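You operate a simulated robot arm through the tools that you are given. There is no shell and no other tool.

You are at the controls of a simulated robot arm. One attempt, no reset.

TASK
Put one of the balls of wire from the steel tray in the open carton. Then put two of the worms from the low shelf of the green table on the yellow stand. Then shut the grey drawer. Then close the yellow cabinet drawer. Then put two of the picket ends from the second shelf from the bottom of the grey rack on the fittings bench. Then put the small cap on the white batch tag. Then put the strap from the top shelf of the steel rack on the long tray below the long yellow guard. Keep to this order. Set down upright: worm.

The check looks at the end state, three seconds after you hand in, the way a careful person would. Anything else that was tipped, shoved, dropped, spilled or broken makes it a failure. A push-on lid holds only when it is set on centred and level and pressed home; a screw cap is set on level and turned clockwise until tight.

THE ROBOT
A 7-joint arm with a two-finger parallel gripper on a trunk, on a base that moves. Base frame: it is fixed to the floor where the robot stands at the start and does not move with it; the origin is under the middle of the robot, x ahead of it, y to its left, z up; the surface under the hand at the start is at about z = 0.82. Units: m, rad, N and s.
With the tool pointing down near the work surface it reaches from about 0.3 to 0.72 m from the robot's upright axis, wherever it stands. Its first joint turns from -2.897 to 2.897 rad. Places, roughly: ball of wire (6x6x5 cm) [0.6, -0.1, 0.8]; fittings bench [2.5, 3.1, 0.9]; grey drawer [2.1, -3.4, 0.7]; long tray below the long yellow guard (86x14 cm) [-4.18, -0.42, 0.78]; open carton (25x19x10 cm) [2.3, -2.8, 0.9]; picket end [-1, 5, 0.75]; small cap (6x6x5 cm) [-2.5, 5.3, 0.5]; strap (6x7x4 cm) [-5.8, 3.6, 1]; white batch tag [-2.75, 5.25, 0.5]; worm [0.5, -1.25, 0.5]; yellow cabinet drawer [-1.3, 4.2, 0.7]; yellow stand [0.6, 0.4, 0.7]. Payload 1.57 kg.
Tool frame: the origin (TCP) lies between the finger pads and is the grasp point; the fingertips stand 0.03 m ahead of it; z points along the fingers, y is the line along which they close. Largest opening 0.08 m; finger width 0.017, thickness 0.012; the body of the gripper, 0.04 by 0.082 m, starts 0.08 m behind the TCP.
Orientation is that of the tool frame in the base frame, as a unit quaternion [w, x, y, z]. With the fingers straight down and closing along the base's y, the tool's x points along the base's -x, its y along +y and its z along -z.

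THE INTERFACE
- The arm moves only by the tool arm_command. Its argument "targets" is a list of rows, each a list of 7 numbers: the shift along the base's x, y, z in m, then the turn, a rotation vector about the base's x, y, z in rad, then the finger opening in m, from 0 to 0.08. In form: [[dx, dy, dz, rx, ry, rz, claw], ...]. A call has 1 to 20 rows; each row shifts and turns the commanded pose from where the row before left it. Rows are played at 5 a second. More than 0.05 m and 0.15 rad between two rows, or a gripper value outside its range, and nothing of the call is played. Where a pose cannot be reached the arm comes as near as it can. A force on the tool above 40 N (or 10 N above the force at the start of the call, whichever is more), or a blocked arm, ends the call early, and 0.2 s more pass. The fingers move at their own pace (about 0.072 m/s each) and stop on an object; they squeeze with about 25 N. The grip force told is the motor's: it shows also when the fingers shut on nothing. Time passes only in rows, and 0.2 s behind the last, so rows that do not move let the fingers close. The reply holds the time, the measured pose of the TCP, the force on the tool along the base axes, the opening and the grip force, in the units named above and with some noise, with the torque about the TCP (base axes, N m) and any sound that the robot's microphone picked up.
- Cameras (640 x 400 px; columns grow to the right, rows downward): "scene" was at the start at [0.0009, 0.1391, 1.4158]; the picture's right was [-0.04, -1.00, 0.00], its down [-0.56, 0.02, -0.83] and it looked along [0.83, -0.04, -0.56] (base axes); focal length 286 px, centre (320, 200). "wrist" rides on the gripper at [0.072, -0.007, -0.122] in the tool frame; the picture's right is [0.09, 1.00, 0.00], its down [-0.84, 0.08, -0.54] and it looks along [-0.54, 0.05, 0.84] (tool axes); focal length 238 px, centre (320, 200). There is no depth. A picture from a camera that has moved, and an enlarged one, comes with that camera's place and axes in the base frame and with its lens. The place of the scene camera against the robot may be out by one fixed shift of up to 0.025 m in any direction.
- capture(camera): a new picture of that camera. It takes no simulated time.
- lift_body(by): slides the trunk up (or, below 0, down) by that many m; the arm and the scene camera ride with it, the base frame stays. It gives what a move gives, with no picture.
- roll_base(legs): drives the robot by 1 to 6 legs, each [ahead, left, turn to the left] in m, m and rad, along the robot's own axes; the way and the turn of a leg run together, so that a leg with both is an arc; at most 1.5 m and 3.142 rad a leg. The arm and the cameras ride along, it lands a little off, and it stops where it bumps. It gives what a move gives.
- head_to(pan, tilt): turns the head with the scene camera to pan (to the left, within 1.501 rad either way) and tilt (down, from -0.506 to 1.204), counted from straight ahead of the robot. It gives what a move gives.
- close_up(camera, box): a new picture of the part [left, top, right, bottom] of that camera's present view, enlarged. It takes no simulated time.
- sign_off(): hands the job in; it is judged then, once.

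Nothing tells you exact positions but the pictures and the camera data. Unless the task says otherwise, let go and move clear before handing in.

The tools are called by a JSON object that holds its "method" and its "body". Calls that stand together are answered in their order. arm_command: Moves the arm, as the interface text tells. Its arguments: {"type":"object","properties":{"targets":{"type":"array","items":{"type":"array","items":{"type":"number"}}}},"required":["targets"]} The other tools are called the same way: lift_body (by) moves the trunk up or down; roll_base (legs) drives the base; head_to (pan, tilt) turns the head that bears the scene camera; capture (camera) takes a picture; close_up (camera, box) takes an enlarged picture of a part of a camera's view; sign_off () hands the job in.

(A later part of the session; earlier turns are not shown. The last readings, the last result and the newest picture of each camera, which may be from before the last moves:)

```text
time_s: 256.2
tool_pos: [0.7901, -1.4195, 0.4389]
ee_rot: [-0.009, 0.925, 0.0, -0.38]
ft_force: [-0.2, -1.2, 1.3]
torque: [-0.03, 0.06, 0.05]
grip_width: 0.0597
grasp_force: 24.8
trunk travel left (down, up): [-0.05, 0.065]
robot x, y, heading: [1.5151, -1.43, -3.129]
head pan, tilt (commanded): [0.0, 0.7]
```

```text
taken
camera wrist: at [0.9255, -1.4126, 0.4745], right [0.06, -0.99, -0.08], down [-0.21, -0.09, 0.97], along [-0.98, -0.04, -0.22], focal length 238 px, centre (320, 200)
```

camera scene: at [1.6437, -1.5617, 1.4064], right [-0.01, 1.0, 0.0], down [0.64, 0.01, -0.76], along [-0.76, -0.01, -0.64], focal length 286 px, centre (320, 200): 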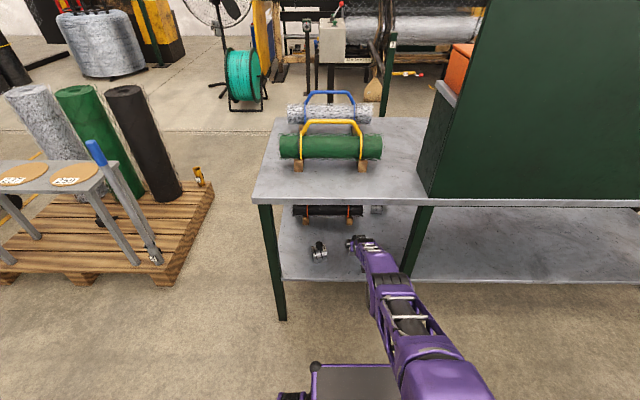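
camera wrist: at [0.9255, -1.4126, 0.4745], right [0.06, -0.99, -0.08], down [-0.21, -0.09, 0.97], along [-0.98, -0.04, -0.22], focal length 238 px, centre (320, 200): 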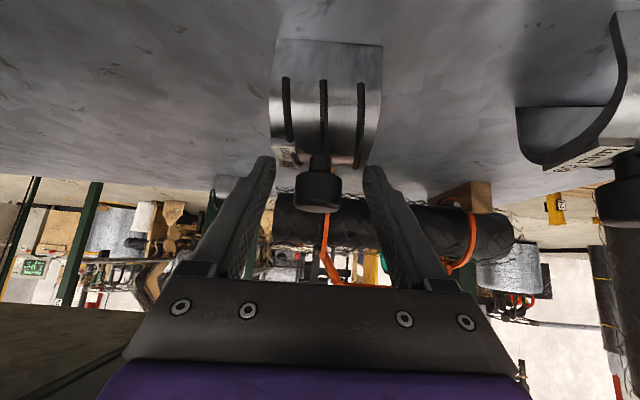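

The fingers stopped at 6 cm, so they caught the top of the sleeve body rather than the knob. A deeper grip on the sleeve's flat ends should be steadier, so I'll reopen, shift down and back a little, and close again.

{"method": "arm_command", "body": {"targets": [[0, 0, 0, 0, 0, 0, 0.08], [0, 0, 0, 0, 0, 0, 0.08], [0.007, 0, -0.013, 0, 0, 0, 0.08], [0.006, 0, -0.012, 0, 0, 0, 0.08], [0, 0, 0, 0, 0, 0, 0.08]]}}

{"method": "capture", "body": {"camera": "wrist"}}

```text
time_s: 257.4
tool_pos: [0.8013, -1.4185, 0.4157]
ee_rot: [-0.009, 0.925, -0.001, -0.38]
ft_force: [-0.7, -0.6, 0.3]
torque: [0.01, 0.02, -0.02]
grip_width: 0.0799
grasp_force: 0.1
trunk travel left (down, up): [-0.05, 0.065]
robot x, y, heading: [1.5176, -1.4245, -3.134]
head pan, tilt (commanded): [0.0, 0.7]
```

```text
taken
camera wrist: at [0.9378, -1.4125, 0.4507], right [0.06, -1.0, -0.08], down [-0.21, -0.09, 0.97], along [-0.98, -0.04, -0.22], focal length 238 px, centre (320, 200)
```

wrist: 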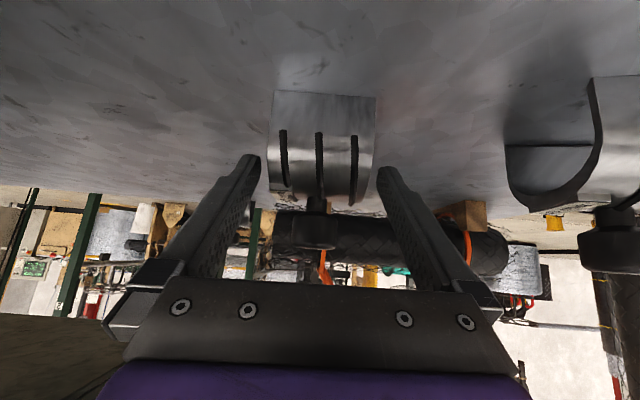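

The sleeve is centred between the fingers. Closing.

{"method": "arm_command", "body": {"targets": [[0, 0, 0, 0, 0, 0, 0.06], [0, 0, 0, 0, 0, 0, 0.04], [0, 0, 0, 0, 0, 0, 0.04], [0, 0, 0, 0, 0, 0, 0.04], [0, 0, 0, 0, 0, 0, 0.04]]}}

{"method": "arm_command", "body": {"targets": [[0, 0, 0.005, 0, 0, 0, 0.04], [0, 0, 0.01, 0, 0, 0, 0.04], [0, 0, 0.01, 0, 0, 0, 0.04], [0, 0, 0, 0, 0, 0, 0.04]]}}

{"method": "capture", "body": {"camera": "wrist"}}

```text
time_s: 258.6
tool_pos: [0.8017, -1.4189, 0.4166]
ee_rot: [-0.008, 0.925, 0.0, -0.38]
ft_force: [0.2, -1.5, 1.2]
torque: [-0.2, 0.07, 0.06]
grip_width: 0.0601
grasp_force: 24.8
trunk travel left (down, up): [-0.05, 0.065]
robot x, y, heading: [1.5145, -1.4278, -3.128]
head pan, tilt (commanded): [0.0, 0.7]
```

```text
time_s: 259.6
tool_pos: [0.8031, -1.4189, 0.4405]
ee_rot: [-0.008, 0.925, 0.0, -0.38]
ft_force: [0.1, -1.0, -3.5]
torque: [0.03, -0.11, 0.05]
grip_width: 0.0598
grasp_force: 25.3
trunk travel left (down, up): [-0.05, 0.065]
robot x, y, heading: [1.5159, -1.4268, -3.131]
head pan, tilt (commanded): [0.0, 0.7]
```

```text
taken
camera wrist: at [0.9389, -1.4131, 0.4761], right [0.06, -0.99, -0.08], down [-0.21, -0.09, 0.97], along [-0.97, -0.04, -0.22], focal length 238 px, centre (320, 200)
```

wrist: 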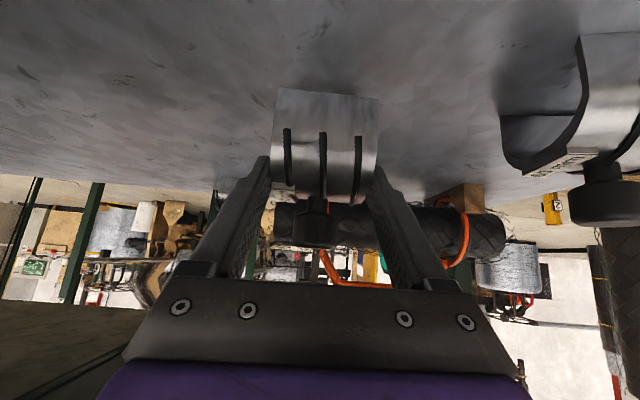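

B is gripped on its ends (about 0.35 kg) and has lifted upright. I'll raise it a bit more and back out, base first and then arm.

{"method": "arm_command", "body": {"targets": [[0.005, 0, 0.02, 0, 0, 0, 0.04], [0.01, 0, 0.02, 0, 0, 0, 0.04], [0.01, 0, 0.015, 0, 0, 0, 0.04], [0, 0, 0, 0, 0, 0, 0.04]]}}

{"method": "roll_base", "body": {"legs": [[-0.1, 0, 0]]}}

{"method": "arm_command", "body": {"targets": [[0.03, 0, 0.015, 0, 0, 0, 0.04], [0.03, 0, 0.015, 0, 0, 0, 0.04], [0.03, 0, 0.015, 0, 0, 0, 0.04], [0.03, 0, 0.015, 0, 0, 0, 0.04], [0, 0, 0, 0, 0, 0, 0.04]]}}

{"method": "capture", "body": {"camera": "wrist"}}

{"method": "capture", "body": {"camera": "scene"}}

```text
time_s: 260.6
tool_pos: [0.8264, -1.4182, 0.4937]
ee_rot: [-0.008, 0.925, 0.0, -0.379]
ft_force: [-0.6, -0.6, -3.8]
torque: [0.02, -0.07, -0.02]
grip_width: 0.0601
grasp_force: 25.0
trunk travel left (down, up): [-0.05, 0.065]
robot x, y, heading: [1.5139, -1.4259, -3.132]
head pan, tilt (commanded): [0.0, 0.7]
```

```text
time_s: 261.8
tool_pos: [0.9242, -1.4163, 0.4936]
ee_rot: [-0.009, 0.925, -0.001, -0.38]
ft_force: [-0.3, -0.3, -3.3]
torque: [0.01, -0.07, 0.02]
grip_width: 0.06
grasp_force: 25.0
trunk travel left (down, up): [-0.05, 0.065]
robot x, y, heading: [1.6147, -1.4252, -3.132]
head pan, tilt (commanded): [0.0, 0.7]
```

```text
time_s: 263.0
tool_pos: [1.0447, -1.4158, 0.5545]
ee_rot: [-0.008, 0.925, -0.001, -0.38]
ft_force: [-0.7, -0.1, -4.0]
torque: [0.03, -0.09, 0.01]
grip_width: 0.0598
grasp_force: 25.1
trunk travel left (down, up): [-0.05, 0.065]
robot x, y, heading: [1.6139, -1.4212, -3.137]
head pan, tilt (commanded): [0.0, 0.7]
```

```text
taken
camera wrist: at [1.1811, -1.4096, 0.5909], right [0.06, -1.0, -0.08], down [-0.21, -0.09, 0.97], along [-0.98, -0.04, -0.22], focal length 238 px, centre (320, 200)
```

wrist: 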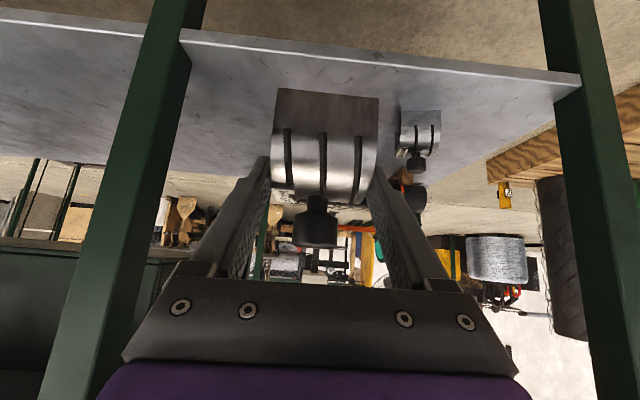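

```text
taken
camera scene: at [1.623, -1.5621, 1.4063], right [-0.01, 1.0, 0.0], down [0.64, 0.0, -0.76], along [-0.76, -0.01, -0.64], focal length 286 px, centre (320, 200)
```

scene: 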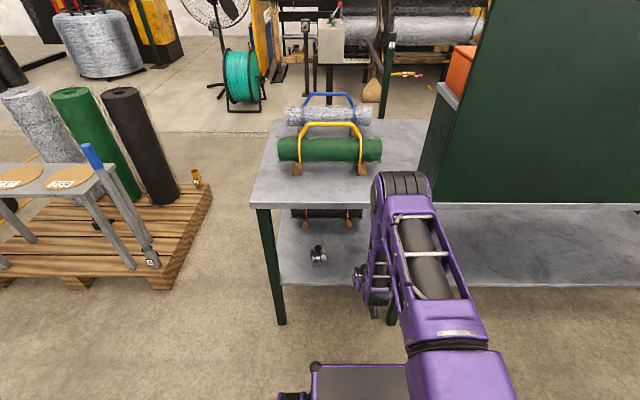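

The worm is held upright clear of the shelf. I'll raise it to carry height and draw it closer to the robot.

{"method": "arm_command", "body": {"targets": [[0.02, 0, 0.025, 0, 0, 0, 0.04], [0.02, 0, 0.03, 0, 0, 0, 0.04], [0.01, 0, 0.04, 0, 0, 0, 0.04], [0.01, 0, 0.04, 0, 0, 0, 0.04], [0.01, 0, 0.04, 0, 0, 0, 0.04], [0.01, 0, 0.04, 0, 0, 0, 0.04], [0.01, 0, 0.04, 0, 0, 0, 0.04], [0.01, 0, 0.04, 0, 0, 0, 0.04], [0.01, 0, 0.04, 0, 0, 0, 0.04], [0.01, 0, 0.04, 0, 0, 0, 0.04], [0.01, 0, 0.04, 0, 0, 0, 0.04], [0.01, 0, 0.04, 0, 0, 0, 0.04], [0.01, 0, 0.04, 0, 0, 0, 0.04], [0.01, 0, 0.04, 0, 0, 0, 0.04], [0, 0, 0, 0, 0, 0, 0.04]]}}

{"method": "capture", "body": {"camera": "wrist"}}

{"method": "capture", "body": {"camera": "scene"}}

```text
time_s: 265.9
tool_pos: [1.2031, -1.4153, 0.975]
ee_rot: [0.0, 0.96, -0.009, -0.278]
ft_force: [-0.4, 0.3, -4.1]
torque: [0.02, -0.09, -0.01]
grip_width: 0.06
grasp_force: 25.2
trunk travel left (down, up): [-0.05, 0.065]
robot x, y, heading: [1.6133, -1.4243, -3.134]
head pan, tilt (commanded): [0.0, 0.7]
stopped in row 14: the arm was blocked; the commanded pose is now the measured one
```

```text
taken
camera wrist: at [1.3287, -1.409, 1.0386], right [0.06, -1.0, -0.04], down [-0.42, -0.07, 0.91], along [-0.91, -0.04, -0.42], focal length 238 px, centre (320, 200)
```

wrist: 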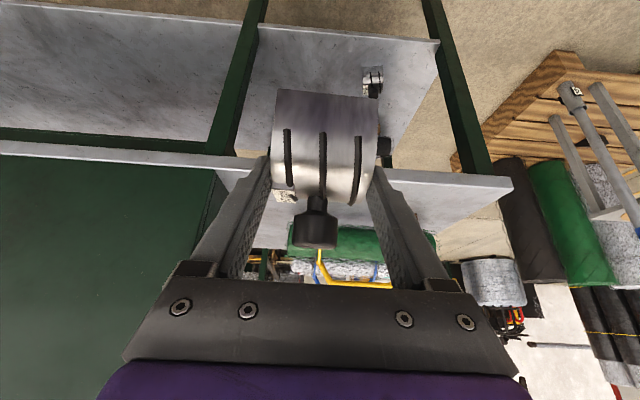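

```text
taken
camera scene: at [1.6221, -1.5384, 1.416], right [0.26, 0.97, 0.0], down [0.54, -0.14, -0.83], along [-0.8, 0.22, -0.55], focal length 286 px, centre (320, 200)
```

scene: 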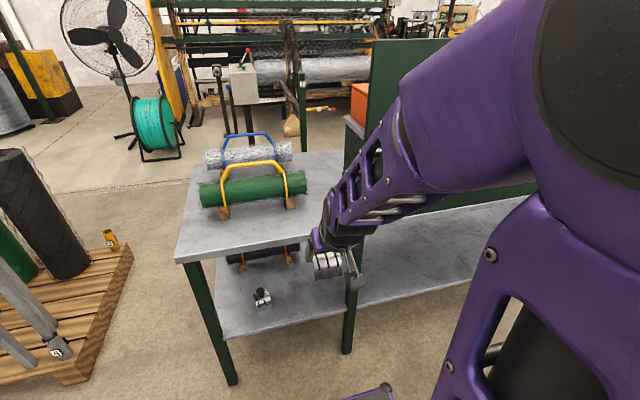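

The upper arm bumped the head when I drew the hand in that close and high. I'll move it back out to a safer carry pose and restore the 45° tilt so the worm is level.

{"method": "arm_command", "body": {"targets": [[-0.03, 0, -0.02, 0, 0, 0, 0.04], [-0.03, 0, -0.02, 0, 0.07, 0, 0.04], [-0.03, 0, -0.02, 0, 0.075, 0, 0.04], [-0.01, 0, -0.02, 0, 0.077, 0, 0.04], [0, 0, 0, 0, 0, 0, 0.04]]}}

{"method": "capture", "body": {"camera": "scene"}}

{"method": "capture", "body": {"camera": "wrist"}}

```text
time_s: 267.1
tool_pos: [1.1026, -1.4173, 0.8995]
ee_rot: [0.002, 0.922, -0.005, -0.387]
ft_force: [0.8, -0.7, -3.4]
torque: [0.02, -0.07, 0.01]
grip_width: 0.0599
grasp_force: 25.5
trunk travel left (down, up): [-0.05, 0.065]
robot x, y, heading: [1.6153, -1.4266, -3.131]
head pan, tilt (commanded): [0.0, 0.7]
```

```text
taken
camera scene: at [1.6228, -1.5621, 1.4063], right [-0.01, 1.0, 0.0], down [0.64, 0.0, -0.76], along [-0.76, -0.01, -0.64], focal length 286 px, centre (320, 200)
```

scene: 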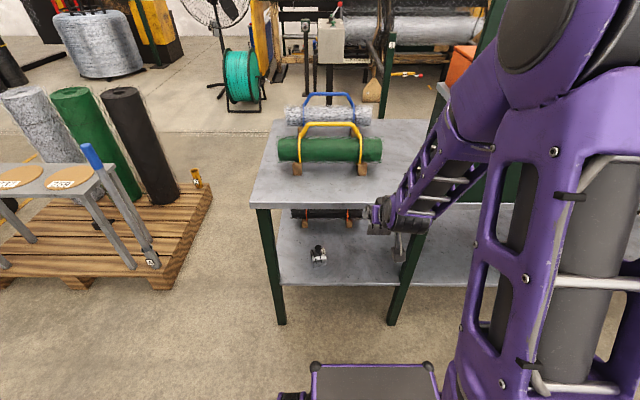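

```text
taken
camera wrist: at [1.2392, -1.4102, 0.9321], right [0.05, -1.0, -0.06], down [-0.2, -0.07, 0.98], along [-0.98, -0.04, -0.2], focal length 238 px, centre (320, 200)
```

wrist: 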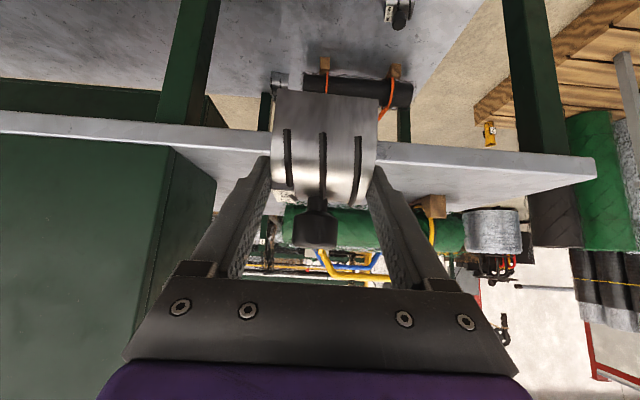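

Carry pose is good, with the worm upright at z ≈ 0.9. I'll shift south for turning room, then face north and drive up the aisle to the stand's east side.

{"method": "roll_base", "body": {"legs": [[0, 0.3, 0], [0, 0, -1.573]]}}

{"method": "capture", "body": {"camera": "scene"}}

```text
time_s: 274.5
tool_pos: [1.6247, -1.211, 0.8993]
ee_rot: [0.272, -0.648, 0.656, 0.275]
ft_force: [-0.7, -0.1, -2.5]
torque: [-0.09, -0.01, 0.02]
grip_width: 0.06
grasp_force: 25.0
trunk travel left (down, up): [-0.05, 0.065]
robot x, y, heading: [1.6158, -1.7243, 1.58]
head pan, tilt (commanded): [0.0, 0.7]
```

```text
taken
camera scene: at [1.4801, -1.7283, 1.4063], right [1.0, 0.01, 0.0], down [0.01, -0.64, -0.76], along [-0.01, 0.76, -0.64], focal length 286 px, centre (320, 200)
```

scene: 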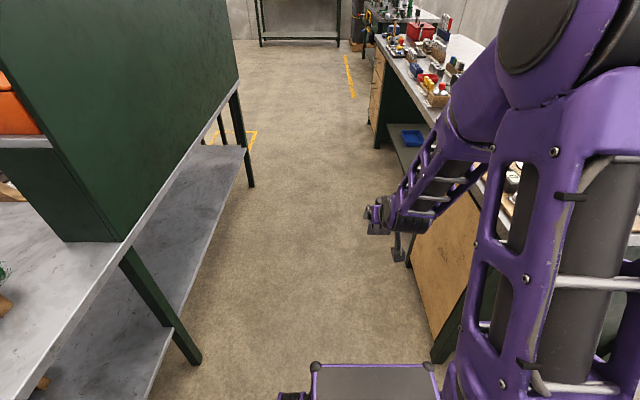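

The aisle is clear. Driving north to y ≈ 0.46.

{"method": "roll_base", "body": {"legs": [[0, 0.13, -0.009], [1.5, 0, 0], [0.68, 0, 0]]}}

```text
time_s: 286.6
tool_pos: [1.4136, 0.9253, 0.8992]
ee_rot: [-0.268, 0.659, -0.645, -0.28]
ft_force: [0.5, -0.3, -4.1]
torque: [-0.11, 0.01, 0.04]
grip_width: 0.06
grasp_force: 25.1
trunk travel left (down, up): [-0.05, 0.065]
robot x, y, heading: [1.4231, 0.4153, 1.609]
head pan, tilt (commanded): [0.0, 0.7]
```

Turning left to face the stand.

{"method": "roll_base", "body": {"legs": [[0.07, 0.04, 0], [0, 0, 1.533]]}}

{"method": "capture", "body": {"camera": "scene"}}

{"method": "capture", "body": {"camera": "wrist"}}

```text
time_s: 291.5
tool_pos: [0.8674, 0.5006, 0.8976]
ee_rot: [-0.002, 0.922, -0.014, -0.387]
ft_force: [-0.3, -0.6, -4.2]
torque: [0.02, -0.1, 0.0]
grip_width: 0.06
grasp_force: 24.6
trunk travel left (down, up): [-0.05, 0.065]
robot x, y, heading: [1.38, 0.481, 3.128]
head pan, tilt (commanded): [0.0, 0.7]
```

```text
taken
camera scene: at [1.3853, 0.3458, 1.4063], right [0.01, 1.0, 0.0], down [0.64, -0.01, -0.76], along [-0.76, 0.01, -0.64], focal length 286 px, centre (320, 200)
```

scene: 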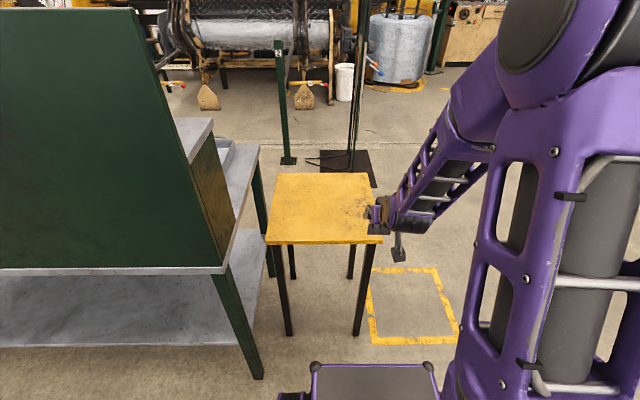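

```text
taken
camera wrist: at [1.0044, 0.5041, 0.9323], right [0.04, -1.0, -0.06], down [-0.2, -0.07, 0.98], along [-0.98, -0.02, -0.2], focal length 238 px, centre (320, 200)
```

wrist: 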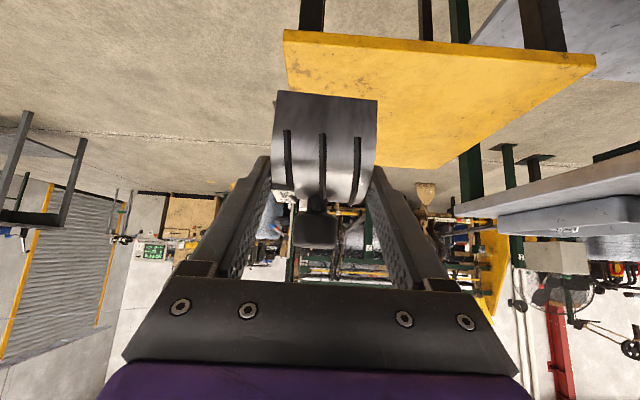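

The stand top spans about x 0.40–0.78, y 0.19–0.55 at z ≈ 0.70. I'll place this worm at about (0.65, 0.46): move above first, level the tilt, then lower.

{"method": "arm_command", "body": {"targets": [[-0.04, -0.008, -0.01, 0, -0.015, 0, 0.04], [-0.04, -0.008, -0.01, 0, 0, 0, 0.04], [-0.04, -0.008, -0.015, 0, 0, 0, 0.04], [-0.04, -0.008, -0.02, 0, 0, 0, 0.04], [-0.04, -0.008, -0.02, 0, 0, 0, 0.04], [-0.007, 0, -0.02, 0, 0, 0, 0.04], [0, 0, 0, 0, 0, 0, 0.04]]}}

{"method": "capture", "body": {"camera": "wrist"}}

{"method": "capture", "body": {"camera": "scene"}}

```text
time_s: 293.1
tool_pos: [0.6606, 0.458, 0.8035]
ee_rot: [-0.002, 0.925, -0.014, -0.379]
ft_force: [-0.2, 0.1, -4.4]
torque: [-0.04, -0.08, 0.0]
grip_width: 0.0598
grasp_force: 25.3
trunk travel left (down, up): [-0.05, 0.065]
robot x, y, heading: [1.3807, 0.4878, 3.13]
head pan, tilt (commanded): [0.0, 0.7]
```

```text
taken
camera wrist: at [0.7967, 0.4628, 0.8395], right [0.04, -1.0, -0.06], down [-0.22, -0.07, 0.97], along [-0.98, -0.02, -0.22], focal length 238 px, centre (320, 200)
```

wrist: 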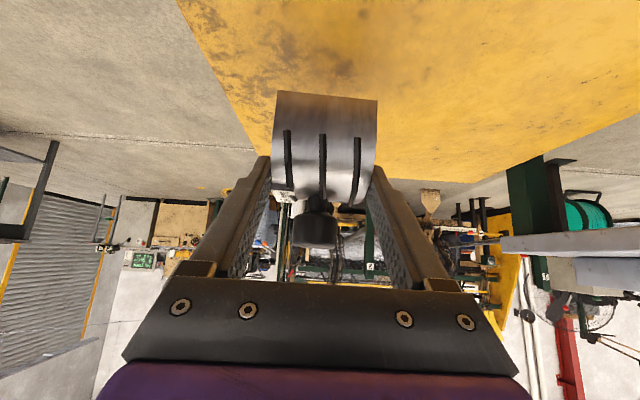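

```text
taken
camera scene: at [1.3851, 0.3458, 1.4063], right [0.01, 1.0, 0.0], down [0.64, -0.01, -0.76], along [-0.76, 0.01, -0.64], focal length 286 px, centre (320, 200)
```

scene: 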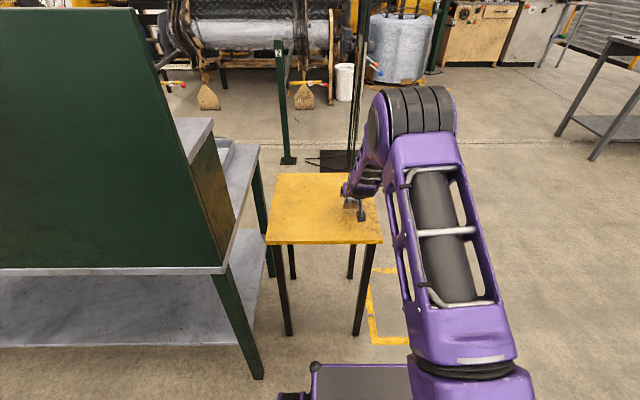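

Over the stand. Lowering gently toward contact.

{"method": "arm_command", "body": {"targets": [[0, 0, -0.02, 0, 0, 0, 0.04], [0, 0, -0.012, 0, 0, 0, 0.04], [0, 0, -0.006, 0, 0, 0, 0.04], [0, 0, 0, 0, 0, 0, 0.04]]}}

{"method": "close_up", "body": {"camera": "scene", "box": [260, 150, 400, 250]}}

```text
time_s: 294.1
tool_pos: [0.6607, 0.4586, 0.7642]
ee_rot: [-0.002, 0.925, -0.013, -0.379]
ft_force: [0.7, 0.2, -3.8]
torque: [0.02, -0.08, 0.01]
grip_width: 0.0598
grasp_force: 25.4
trunk travel left (down, up): [-0.05, 0.065]
robot x, y, heading: [1.3796, 0.4795, 3.131]
head pan, tilt (commanded): [0.0, 0.7]
```

```text
4.00 times, centred on (330, 200) of scene
camera zoom: at [1.3851, 0.3458, 1.4063], right [0.01, 1.0, 0.0], down [0.64, -0.01, -0.76], along [-0.76, 0.01, -0.64], focal length 1143 px, centre (280, 200)
```

zoom: 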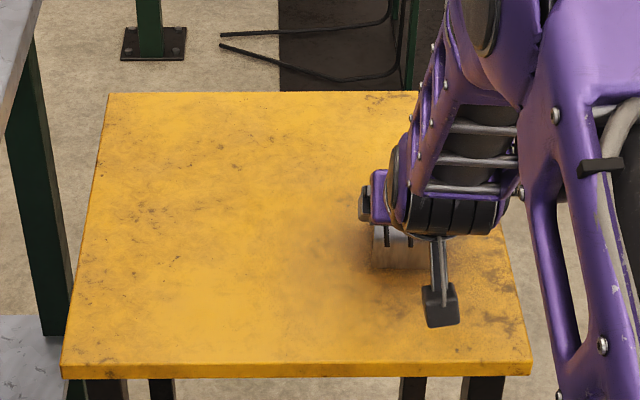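

{"method": "arm_command", "body": {"targets": [[0, 0, -0.004, 0, 0, 0, 0.04], [0, 0, -0.003, 0, 0, 0, 0.04], [0, 0, 0, 0, 0, 0, 0.04]]}}

```text
time_s: 294.9
tool_pos: [0.6597, 0.4589, 0.7585]
ee_rot: [-0.002, 0.925, -0.014, -0.38]
ft_force: [0.6, 0.7, -4.1]
torque: [-0.01, -0.08, -0.03]
grip_width: 0.0599
grasp_force: 24.7
trunk travel left (down, up): [-0.05, 0.065]
robot x, y, heading: [1.3764, 0.4817, 3.133]
head pan, tilt (commanded): [0.0, 0.7]
```

No contact yet. Continuing down in 2–3 mm steps.

{"method": "arm_command", "body": {"targets": [[0, 0, -0.003, 0, 0, 0, 0.04], [0, 0, -0.003, 0, 0, 0, 0.04], [0, 0, 0, 0, 0, 0, 0.04]]}}

```text
time_s: 295.7
tool_pos: [0.6588, 0.4589, 0.7557]
ee_rot: [-0.001, 0.924, -0.013, -0.383]
ft_force: [0.8, -2.7, 11.8]
torque: [0.35, 0.0, -0.13]
grip_width: 0.06
grasp_force: 25.2
trunk travel left (down, up): [-0.05, 0.065]
robot x, y, heading: [1.3759, 0.4844, 3.132]
head pan, tilt (commanded): [0.0, 0.7]
```

Contact, with a slight roll of about 0.02 rad picked up while driving. I'll level it, touch down again and release.

{"method": "arm_command", "body": {"targets": [[0, 0, 0.004, 0.023, 0, 0, 0.04], [0, 0, -0.003, 0, 0, 0, 0.04], [0, 0, -0.002, 0, 0, 0, 0.04], [0, 0, 0, 0, 0, 0, 0.04]]}}

```text
time_s: 296.7
tool_pos: [0.66, 0.46, 0.755]
ee_rot: [-0.012, 0.924, -0.009, -0.382]
ft_force: [5.7, -2.4, 21.1]
torque: [-0.21, -0.02, 0.04]
grip_width: 0.0601
grasp_force: 24.7
trunk travel left (down, up): [-0.05, 0.065]
robot x, y, heading: [1.3808, 0.4835, 3.128]
head pan, tilt (commanded): [0.0, 0.7]
```

Firm, level contact. Releasing and withdrawing back along the tool direction.

{"method": "arm_command", "body": {"targets": [[0, 0, 0.002, 0, 0, 0, 0.04], [0, 0, 0, 0, 0, 0, 0.065], [0, 0, 0, 0, 0, 0, 0.08], [0, 0, 0, 0, 0, 0, 0.08], [0.02, 0, 0.02, 0, 0, 0, 0.08], [0.03, 0, 0.03, 0, 0, 0, 0.08], [0.03, 0, 0.03, 0, 0, 0, 0.08], [0.03, 0, 0.03, 0, 0, 0, 0.08], [0.03, 0, 0.01, 0, 0, 0, 0.08], [0.03, 0, 0.0, 0, 0, 0, 0.08], [0, 0, 0, 0, 0, 0, 0.08]]}}

{"method": "capture", "body": {"camera": "wrist"}}

{"method": "close_up", "body": {"camera": "scene", "box": [260, 150, 400, 250]}}

```text
time_s: 299.1
tool_pos: [0.8312, 0.4586, 0.8746]
ee_rot: [-0.013, 0.925, -0.009, -0.38]
ft_force: [0.2, -0.2, -0.6]
torque: [0.0, 0.03, 0.0]
grip_width: 0.0801
grasp_force: 0.0
trunk travel left (down, up): [-0.05, 0.065]
robot x, y, heading: [1.38, 0.4815, 3.135]
head pan, tilt (commanded): [0.0, 0.7]
```

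```text
taken
camera wrist: at [0.9666, 0.4621, 0.9099], right [0.04, -1.0, -0.08], down [-0.22, -0.09, 0.97], along [-0.98, -0.02, -0.22], focal length 238 px, centre (320, 200)
```

wrist: 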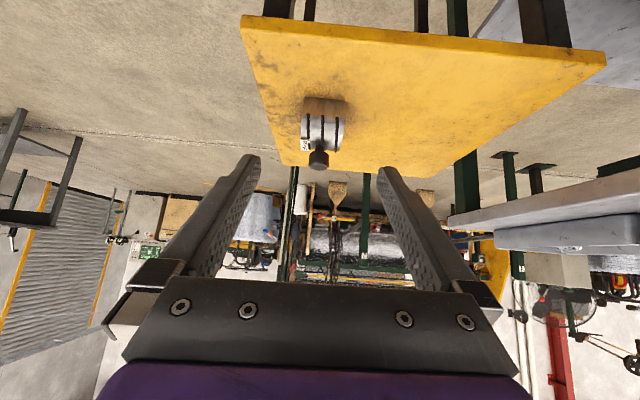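

```text
4.00 times, centred on (330, 200) of scene
camera zoom: at [1.3856, 0.3458, 1.4064], right [0.01, 1.0, 0.0], down [0.64, -0.01, -0.77], along [-0.76, 0.01, -0.64], focal length 1143 px, centre (280, 200)
```

zoom: 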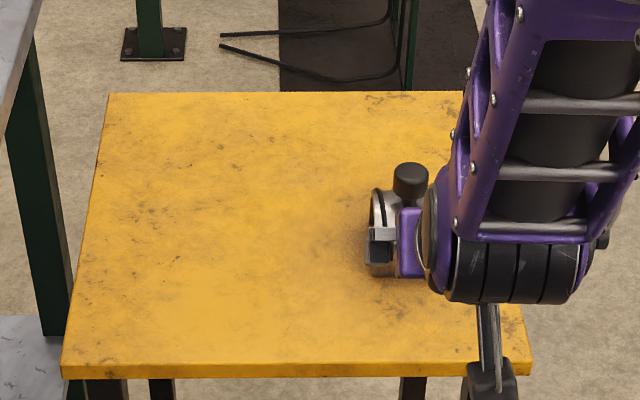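

Worm 1 stands upright on the stand. Now for the second: I'll pull the arm back, give myself turning room and drive south down the aisle again.

{"method": "arm_command", "body": {"targets": [[0.02, 0, 0.015, 0, 0, 0, 0.08], [0.018, 0, 0.01, 0, 0, 0, 0.08], [0, 0, 0, 0, 0, 0, 0.08]]}}

{"method": "roll_base", "body": {"legs": [[0, -0.13, 0], [0, 0, 1.578]]}}

{"method": "capture", "body": {"camera": "scene"}}

```text
time_s: 299.9
tool_pos: [0.8692, 0.4598, 0.9002]
ee_rot: [-0.012, 0.925, -0.009, -0.381]
ft_force: [-0.3, -0.2, 0.2]
torque: [0.0, -0.03, 0.01]
grip_width: 0.08
grasp_force: 0.0
trunk travel left (down, up): [-0.05, 0.065]
robot x, y, heading: [1.3814, 0.4838, 3.129]
head pan, tilt (commanded): [0.0, 0.7]
```

```text
time_s: 305.7
tool_pos: [1.4013, 0.1011, 0.8992]
ee_rot: [0.259, 0.663, 0.645, -0.279]
ft_force: [0.0, -1.5, 0.1]
torque: [-0.02, 0.01, -0.01]
grip_width: 0.0802
grasp_force: 0.0
trunk travel left (down, up): [-0.05, 0.065]
robot x, y, heading: [1.3814, 0.607, -1.586]
head pan, tilt (commanded): [0.0, 0.7]
```

```text
taken
camera scene: at [1.5232, 0.617, 1.4064], right [-1.0, 0.02, 0.0], down [0.01, 0.64, -0.76], along [-0.01, -0.76, -0.64], focal length 286 px, centre (320, 200)
```

scene: 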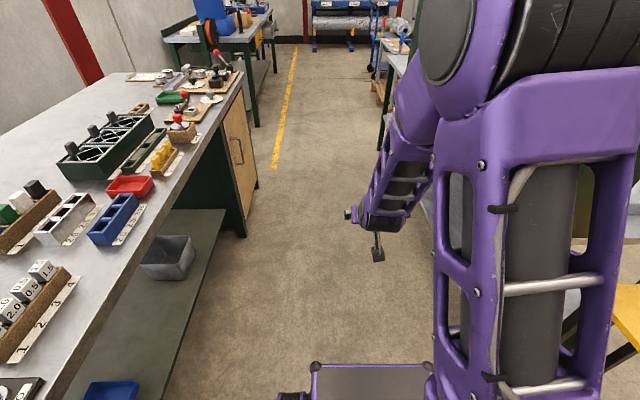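

Driving south to y ≈ -1.73.

{"method": "roll_base", "body": {"legs": [[0, 0.09, 0.015], [1.5, 0, 0], [0.84, 0.06, 0]]}}

```text
time_s: 318.2
tool_pos: [1.5064, -2.2101, 0.9002]
ee_rot: [0.258, 0.665, 0.642, -0.279]
ft_force: [-0.9, 0.3, 0.0]
torque: [0.01, -0.03, 0.01]
grip_width: 0.0799
grasp_force: 0.1
trunk travel left (down, up): [-0.05, 0.065]
robot x, y, heading: [1.4877, -1.7, -1.601]
head pan, tilt (commanded): [0.0, 0.7]
```

Shifting east a little, turning to face the table's back and lining up with the second worm.

{"method": "roll_base", "body": {"legs": [[0, 0.15, 0], [0, 0, -1.54], [0, -0.11, 0]]}}

{"method": "capture", "body": {"camera": "scene"}}

{"method": "capture", "body": {"camera": "wrist"}}

```text
time_s: 325.4
tool_pos: [1.129, -1.6445, 0.8985]
ee_rot: [-0.003, 0.924, 0.016, -0.381]
ft_force: [-0.2, -1.1, 0.0]
torque: [0.01, 0.02, -0.03]
grip_width: 0.0801
grasp_force: 0.0
trunk travel left (down, up): [-0.05, 0.065]
robot x, y, heading: [1.6394, -1.5939, -3.095]
head pan, tilt (commanded): [0.0, 0.7]
```

```text
taken
camera scene: at [1.6515, -1.729, 1.4063], right [-0.05, 1.0, 0.0], down [0.64, 0.03, -0.76], along [-0.76, -0.03, -0.64], focal length 286 px, centre (320, 200)
```

scene: 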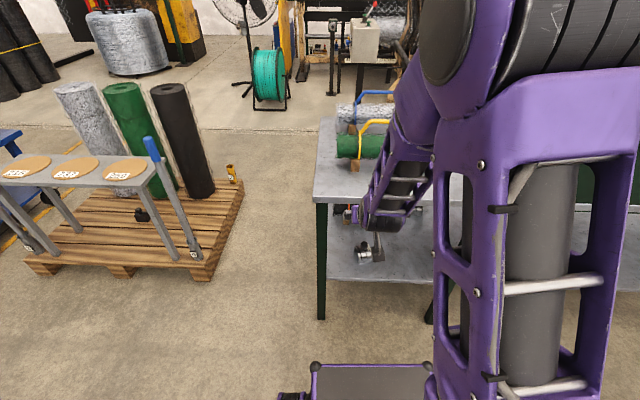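

```text
taken
camera wrist: at [1.2653, -1.6332, 0.9343], right [0.09, -0.99, -0.08], down [-0.21, -0.1, 0.97], along [-0.97, -0.07, -0.22], focal length 238 px, centre (320, 200)
```

wrist: 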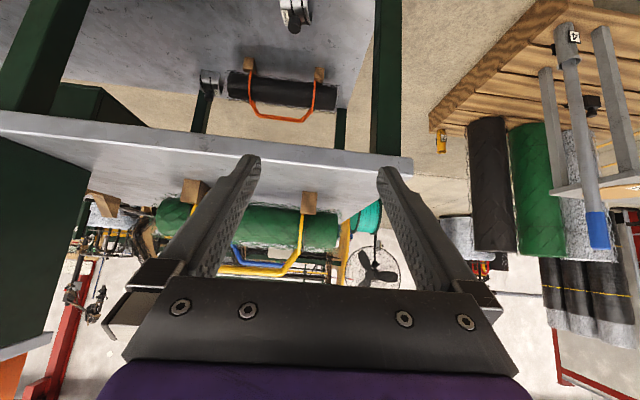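

I'll lower to the pre-grasp, yawing about 0.135 rad to match worm C's slight rotation.

{"method": "arm_command", "body": {"targets": [[-0.0075, 0.014, -0.0375, 0, 0, 0.017, 0.08], [-0.0075, 0.014, -0.0375, 0, 0, 0.017, 0.08], [-0.0075, 0.014, -0.0375, 0, 0, 0.017, 0.08], [-0.0075, 0.014, -0.0375, 0, 0, 0.017, 0.08], [-0.0075, 0.014, -0.0375, 0, 0, 0.017, 0.08], [-0.0075, 0.014, -0.0375, 0, 0, 0.017, 0.08], [-0.0075, 0.014, -0.0375, 0, 0, 0.017, 0.08], [-0.0075, 0.014, -0.0375, 0, 0, 0.016, 0.08], [0, 0, 0, 0, 0, 0, 0.08]]}}

{"method": "capture", "body": {"camera": "wrist"}}

```text
time_s: 327.4
tool_pos: [1.0688, -1.5324, 0.5967]
ee_rot: [0.024, 0.922, 0.078, -0.38]
ft_force: [0.2, 0.1, 0.7]
torque: [-0.02, 0.01, 0.02]
grip_width: 0.0799
grasp_force: 0.1
trunk travel left (down, up): [-0.05, 0.065]
robot x, y, heading: [1.6348, -1.5921, -3.095]
head pan, tilt (commanded): [0.0, 0.7]
```

```text
taken
camera wrist: at [1.2024, -1.5028, 0.6323], right [0.23, -0.97, -0.08], down [-0.2, -0.13, 0.97], along [-0.95, -0.2, -0.22], focal length 238 px, centre (320, 200)
```

wrist: 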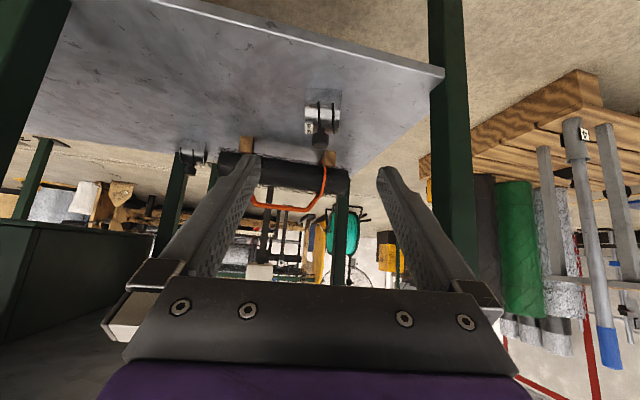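

Worm C is lined up and the views agree on its knob position. Extending, then moving the base 0.1 m forward.

{"method": "arm_command", "body": {"targets": [[-0.04, -0.007, -0.03, 0, 0, 0, 0.08], [-0.04, -0.007, -0.03, 0, 0, 0, 0.08], [-0.039, -0.0065, -0.03, 0, 0, 0, 0.08], [0, 0, 0, 0, 0, 0, 0.08]]}}

{"method": "roll_base", "body": {"legs": [[0.1, 0, 0]]}}

{"method": "capture", "body": {"camera": "wrist"}}

```text
refused: row 1 steps farther than a row can; nothing moved
```

```text
time_s: 328.5
tool_pos: [0.9693, -1.5366, 0.5985]
ee_rot: [0.024, 0.921, 0.079, -0.38]
ft_force: [0.4, -0.2, 0.7]
torque: [0.04, -0.03, 0.0]
grip_width: 0.08
grasp_force: 0.0
trunk travel left (down, up): [-0.05, 0.065]
robot x, y, heading: [1.5382, -1.5958, -3.099]
head pan, tilt (commanded): [0.0, 0.7]
```

```text
taken
camera wrist: at [1.1026, -1.5077, 0.6327], right [0.23, -0.97, -0.08], down [-0.2, -0.13, 0.97], along [-0.95, -0.2, -0.22], focal length 238 px, centre (320, 200)
```

wrist: 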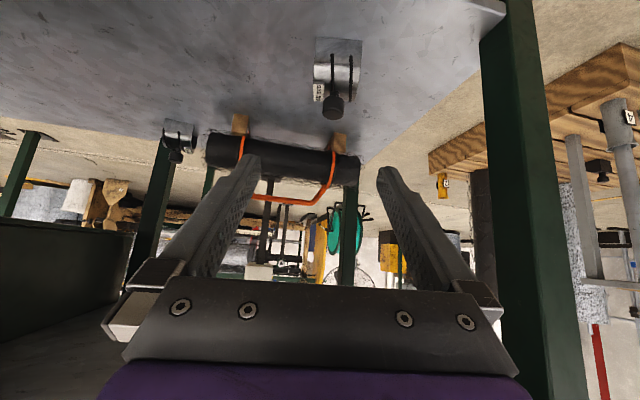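

That row was a hair too long, so only the base moved, which is fine. Now the arm comes in to just above the worm.

{"method": "arm_command", "body": {"targets": [[-0.026, -0.007, -0.0245, 0, 0, 0, 0.08], [-0.026, -0.007, -0.0245, 0, 0, 0, 0.08], [-0.026, -0.007, -0.0245, 0, 0, 0, 0.08], [-0.026, -0.007, -0.0245, 0, 0, 0, 0.08], [0, 0, 0, 0, 0, 0, 0.08]]}}

{"method": "capture", "body": {"camera": "wrist"}}

```text
time_s: 329.7
tool_pos: [0.8655, -1.5661, 0.496]
ee_rot: [0.023, 0.922, 0.078, -0.379]
ft_force: [0.3, 0.2, -0.7]
torque: [0.0, 0.0, 0.04]
grip_width: 0.0801
grasp_force: 0.0
trunk travel left (down, up): [-0.05, 0.065]
robot x, y, heading: [1.5418, -1.5955, -3.093]
head pan, tilt (commanded): [0.0, 0.7]
```

```text
taken
camera wrist: at [0.998, -1.5365, 0.5309], right [0.23, -0.97, -0.08], down [-0.2, -0.13, 0.97], along [-0.95, -0.2, -0.22], focal length 238 px, centre (320, 200)
```

wrist: 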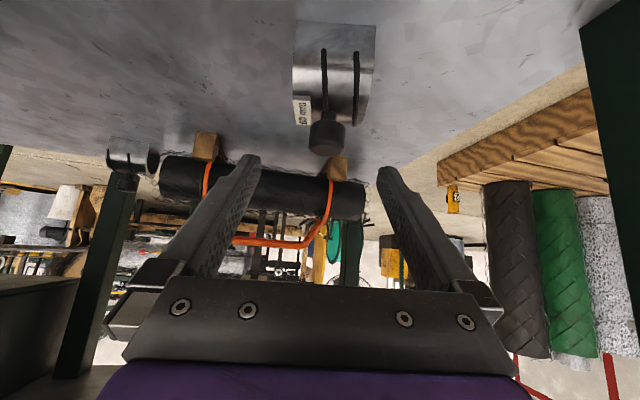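

Final approach to worm C's body, with the same offset that worked for B.

{"method": "arm_command", "body": {"targets": [[-0.0072, -0.0021, -0.0205, 0, 0, 0, 0.08], [-0.0072, -0.0021, -0.0205, 0, 0, 0, 0.08], [-0.0072, -0.0021, -0.0205, 0, 0, 0, 0.08], [-0.0071, -0.002, -0.0205, 0, 0, 0, 0.08], [0, 0, 0, 0, 0, 0, 0.08]]}}

{"method": "capture", "body": {"camera": "wrist"}}

```text
time_s: 330.9
tool_pos: [0.837, -1.5735, 0.416]
ee_rot: [0.023, 0.922, 0.078, -0.379]
ft_force: [0.6, -0.3, 0.1]
torque: [0.02, -0.01, 0.04]
grip_width: 0.0801
grasp_force: 0.0
trunk travel left (down, up): [-0.05, 0.065]
robot x, y, heading: [1.5386, -1.5948, -3.095]
head pan, tilt (commanded): [0.0, 0.7]
```

```text
taken
camera wrist: at [0.9697, -1.545, 0.4514], right [0.23, -0.97, -0.08], down [-0.2, -0.13, 0.97], along [-0.95, -0.2, -0.22], focal length 238 px, centre (320, 200)
```

wrist: 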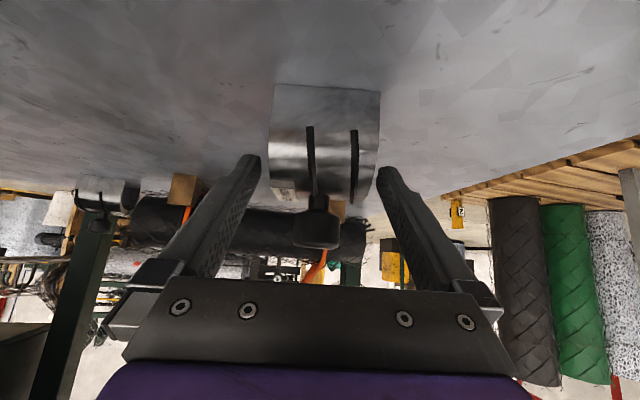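

Same picture as before closing on B. Closing and test-lifting.

{"method": "arm_command", "body": {"targets": [[0, 0, 0, 0, 0, 0, 0.065], [0, 0, 0, 0, 0, 0, 0.04], [0, 0, 0, 0, 0, 0, 0.04], [0, 0, 0, 0, 0, 0, 0.04], [0, 0, 0, 0, 0, 0, 0.04]]}}

{"method": "arm_command", "body": {"targets": [[0, 0, 0.005, 0, 0, 0, 0.04], [0, 0, 0.01, 0, 0, 0, 0.04], [0, 0, 0.01, 0, 0, 0, 0.04], [0, 0, 0, 0, 0, 0, 0.04]]}}

{"method": "capture", "body": {"camera": "wrist"}}

```text
time_s: 332.1
tool_pos: [0.837, -1.5745, 0.4159]
ee_rot: [0.023, 0.922, 0.078, -0.38]
ft_force: [-0.3, -0.9, 1.1]
torque: [0.02, 0.1, 0.06]
grip_width: 0.06
grasp_force: 24.9
trunk travel left (down, up): [-0.05, 0.065]
robot x, y, heading: [1.5363, -1.6001, -3.098]
head pan, tilt (commanded): [0.0, 0.7]
```

```text
time_s: 333.1
tool_pos: [0.8364, -1.5739, 0.4419]
ee_rot: [0.023, 0.922, 0.079, -0.379]
ft_force: [0.4, 0.3, -4.7]
torque: [-0.01, -0.05, 0.04]
grip_width: 0.0602
grasp_force: 24.9
trunk travel left (down, up): [-0.05, 0.065]
robot x, y, heading: [1.5372, -1.5947, -3.094]
head pan, tilt (commanded): [0.0, 0.7]
```

```text
taken
camera wrist: at [0.9705, -1.5446, 0.4769], right [0.23, -0.97, -0.08], down [-0.2, -0.13, 0.97], along [-0.95, -0.2, -0.22], focal length 238 px, centre (320, 200)
```

wrist: 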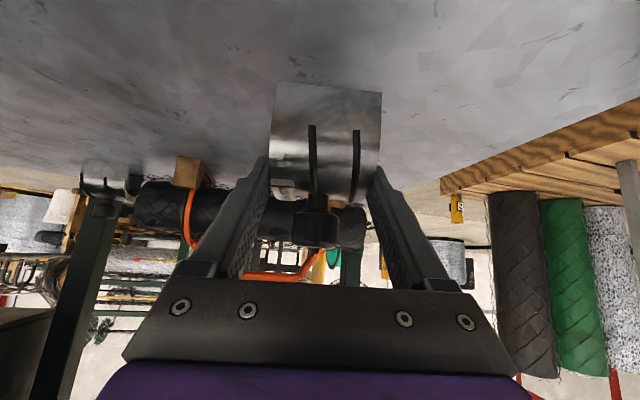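

Held (about 0.45 kg) and level. Backing out the same way.

{"method": "arm_command", "body": {"targets": [[0.005, 0.001, 0.02, 0, 0, 0, 0.04], [0.01, 0.002, 0.02, 0, 0, 0, 0.04], [0.01, 0.002, 0.015, 0, 0, 0, 0.04], [0, 0, 0, 0, 0, 0, 0.04]]}}

{"method": "roll_base", "body": {"legs": [[-0.12, 0, 0]]}}

{"method": "arm_command", "body": {"targets": [[0.03, 0.005, 0.015, 0, 0, 0, 0.04], [0.03, 0.005, 0.015, 0, 0, 0, 0.04], [0.03, 0.005, 0.015, 0, 0, 0, 0.04], [0.02, 0.003, 0.03, 0, 0, 0, 0.04], [0.01, 0.001, 0.04, 0, 0, 0, 0.04], [0.01, 0.001, 0.04, 0, 0, 0, 0.04], [0.01, 0.0, 0.04, 0, 0, 0, 0.04], [0.005, 0.0, 0.04, 0, 0, 0, 0.04], [0.0, 0.0, 0.04, 0, 0, 0, 0.04], [0.0, 0.0, 0.04, 0, 0, 0, 0.04], [0.0, 0.0, 0.04, 0, 0, 0, 0.04], [0.0, 0.0, 0.04, 0, 0, 0, 0.04], [0, 0, 0, 0, 0, 0, 0.04]]}}

{"method": "capture", "body": {"camera": "wrist"}}

{"method": "capture", "body": {"camera": "scene"}}

```text
time_s: 334.1
tool_pos: [0.862, -1.5684, 0.4974]
ee_rot: [0.024, 0.922, 0.079, -0.379]
ft_force: [0.2, 0.9, -3.1]
torque: [0.01, -0.03, 0.0]
grip_width: 0.06
grasp_force: 25.3
trunk travel left (down, up): [-0.05, 0.065]
robot x, y, heading: [1.5367, -1.5987, -3.096]
head pan, tilt (commanded): [0.0, 0.7]
```

```text
time_s: 335.4
tool_pos: [0.9808, -1.5626, 0.4975]
ee_rot: [0.023, 0.922, 0.078, -0.379]
ft_force: [0.4, 0.2, -4.3]
torque: [0.01, -0.04, 0.03]
grip_width: 0.0598
grasp_force: 24.3
trunk travel left (down, up): [-0.05, 0.065]
robot x, y, heading: [1.6538, -1.5918, -3.097]
head pan, tilt (commanded): [0.0, 0.7]
```

```text
time_s: 338.2
tool_pos: [1.1253, -1.5429, 0.8923]
ee_rot: [0.023, 0.922, 0.077, -0.379]
ft_force: [-0.2, 0.5, -4.1]
torque: [0.0, -0.04, 0.0]
grip_width: 0.0599
grasp_force: 24.8
trunk travel left (down, up): [-0.05, 0.065]
robot x, y, heading: [1.6576, -1.5897, -3.098]
head pan, tilt (commanded): [0.0, 0.7]
```

```text
taken
camera wrist: at [1.2593, -1.5141, 0.9278], right [0.23, -0.97, -0.08], down [-0.2, -0.13, 0.97], along [-0.95, -0.2, -0.22], focal length 238 px, centre (320, 200)
```

wrist: 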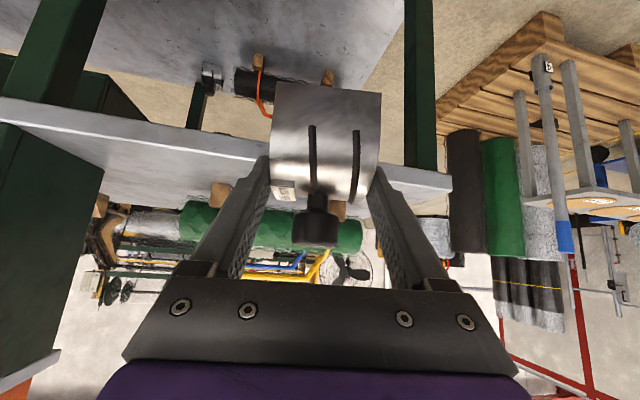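

```text
taken
camera scene: at [1.6704, -1.7281, 1.4063], right [-0.05, 1.0, 0.0], down [0.64, 0.03, -0.76], along [-0.76, -0.03, -0.64], focal length 286 px, centre (320, 200)
```

scene: 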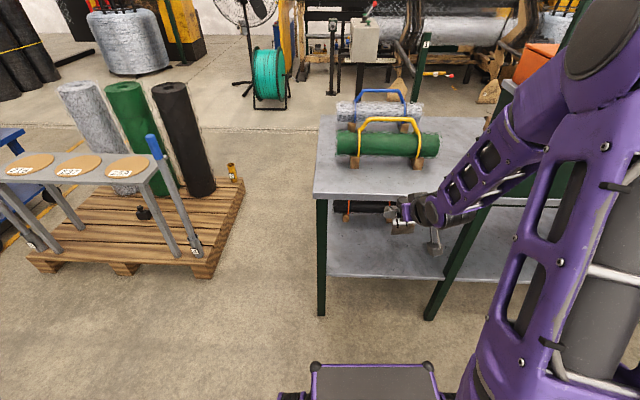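

Second worm is clear of the table. Repeating the route: shift south, turn north, drive up the aisle.

{"method": "roll_base", "body": {"legs": [[0, 0.14, 0], [0, 0, -1.614]]}}

```text
time_s: 344.1
tool_pos: [1.727, -1.1981, 0.8927]
ee_rot: [-0.256, 0.697, -0.608, -0.28]
ft_force: [0.4, -0.2, -3.3]
torque: [-0.02, 0.0, -0.01]
grip_width: 0.0601
grasp_force: 24.7
trunk travel left (down, up): [-0.05, 0.065]
robot x, y, heading: [1.6658, -1.7281, 1.583]
head pan, tilt (commanded): [0.0, 0.7]
```

{"method": "roll_base", "body": {"legs": [[0, 0.2, -0.012], [1.5, 0, 0], [0.68, 0, 0]]}}

{"method": "capture", "body": {"camera": "scene"}}

```text
time_s: 357.1
tool_pos: [1.5649, 0.9809, 0.8909]
ee_rot: [-0.26, 0.687, -0.619, -0.276]
ft_force: [-0.8, -0.2, -3.8]
torque: [-0.07, -0.05, -0.01]
grip_width: 0.06
grasp_force: 24.8
trunk travel left (down, up): [-0.05, 0.065]
robot x, y, heading: [1.4863, 0.4542, 1.551]
head pan, tilt (commanded): [0.0, 0.7]
```

```text
taken
camera scene: at [1.3448, 0.4542, 1.4063], right [1.0, -0.02, 0.0], down [-0.01, -0.64, -0.76], along [0.01, 0.76, -0.64], focal length 286 px, centre (320, 200)
```

scene: 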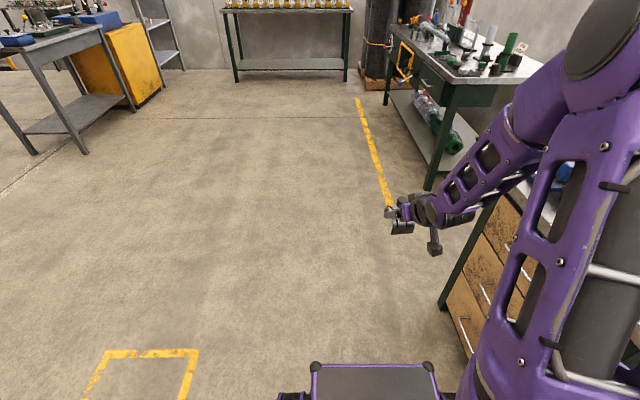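

Shifting left and turning to face the stand.

{"method": "roll_base", "body": {"legs": [[0, 0.1, 0], [0, 0, 1.591]]}}

{"method": "capture", "body": {"camera": "wrist"}}

{"method": "capture", "body": {"camera": "scene"}}

```text
time_s: 362.7
tool_pos: [0.8555, 0.5295, 0.8925]
ee_rot: [0.014, 0.923, 0.055, -0.379]
ft_force: [0.0, 0.1, -3.1]
torque: [0.03, -0.04, 0.01]
grip_width: 0.06
grasp_force: 24.6
trunk travel left (down, up): [-0.05, 0.065]
robot x, y, heading: [1.3765, 0.4562, 3.133]
head pan, tilt (commanded): [0.0, 0.7]
```

```text
taken
camera wrist: at [0.9894, 0.5524, 0.9275], right [0.18, -0.98, -0.08], down [-0.2, -0.12, 0.97], along [-0.96, -0.15, -0.22], focal length 238 px, centre (320, 200)
```

wrist: 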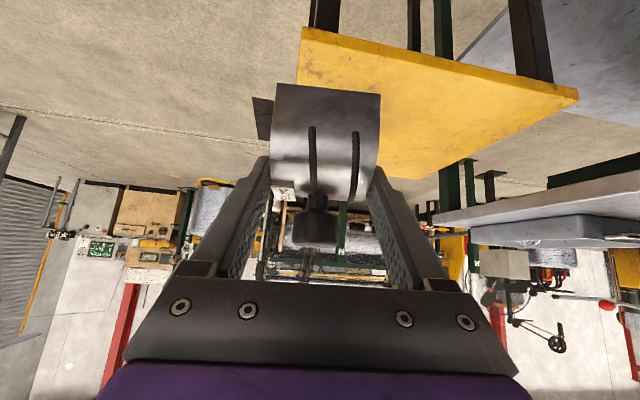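

```text
taken
camera scene: at [1.3892, 0.3182, 1.4063], right [0.01, 1.0, 0.0], down [0.64, 0.0, -0.76], along [-0.76, 0.0, -0.64], focal length 286 px, centre (320, 200)
```

scene: 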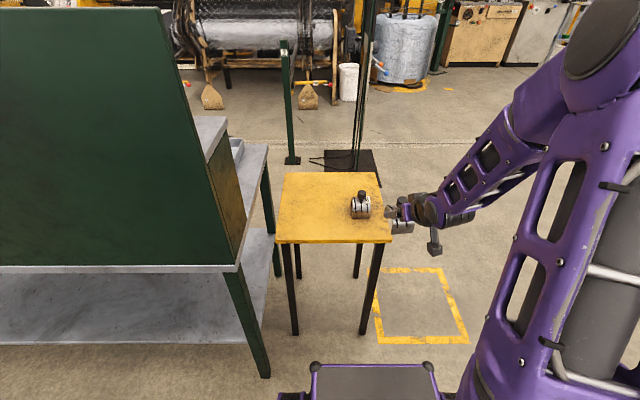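

Worm 1 stands at y ≈ 0.46. Worm 2 goes to about (0.66, 0.29), so I'll move sideways first at height and then forward.

{"method": "arm_command", "body": {"targets": [[-0.005, -0.045, 0, 0, 0, 0, 0.04], [-0.005, -0.045, 0, 0, 0, 0, 0.04], [-0.005, -0.045, 0, 0, 0, 0, 0.04], [-0.005, -0.045, 0, 0, 0, 0, 0.04], [-0.005, -0.045, 0, 0, 0, 0, 0.04], [-0.04, -0.01, -0.01, 0, 0, 0, 0.04], [-0.04, 0, -0.02, 0, 0, 0, 0.04], [-0.04, 0, -0.02, 0, 0, 0, 0.04], [-0.04, 0, -0.02, 0, 0, 0, 0.04], [-0.01, 0, -0.02, 0, 0, 0, 0.04], [0, 0, 0, 0, 0, 0, 0.04]]}}

{"method": "capture", "body": {"camera": "wrist"}}

{"method": "close_up", "body": {"camera": "scene", "box": [260, 150, 400, 250]}}

```text
time_s: 365.1
tool_pos: [0.6585, 0.2939, 0.7992]
ee_rot: [0.014, 0.924, 0.055, -0.379]
ft_force: [0.7, 0.1, -3.7]
torque: [-0.01, -0.05, -0.03]
grip_width: 0.0598
grasp_force: 25.3
trunk travel left (down, up): [-0.05, 0.065]
robot x, y, heading: [1.38, 0.4561, 3.135]
head pan, tilt (commanded): [0.0, 0.7]
```

```text
taken
camera wrist: at [0.7932, 0.3173, 0.8357], right [0.18, -0.98, -0.08], down [-0.2, -0.12, 0.97], along [-0.96, -0.15, -0.22], focal length 238 px, centre (320, 200)
```

wrist: 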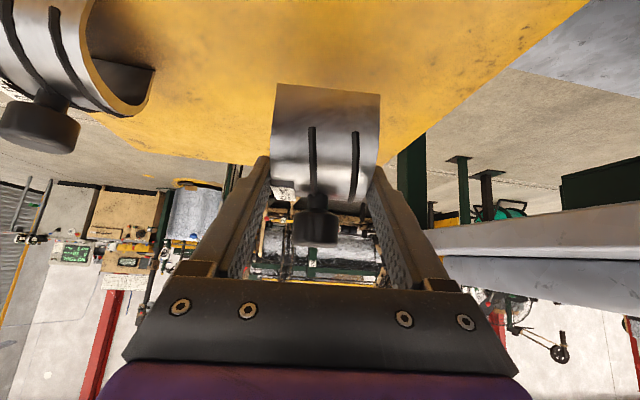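

```text
4.00 times, centred on (330, 200) of scene
camera zoom: at [1.389, 0.3181, 1.4063], right [0.01, 1.0, 0.0], down [0.64, 0.0, -0.76], along [-0.76, 0.0, -0.64], focal length 1143 px, centre (280, 200)
```

zoom: 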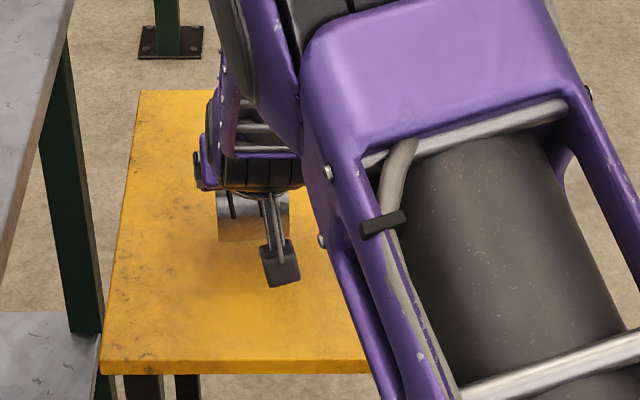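

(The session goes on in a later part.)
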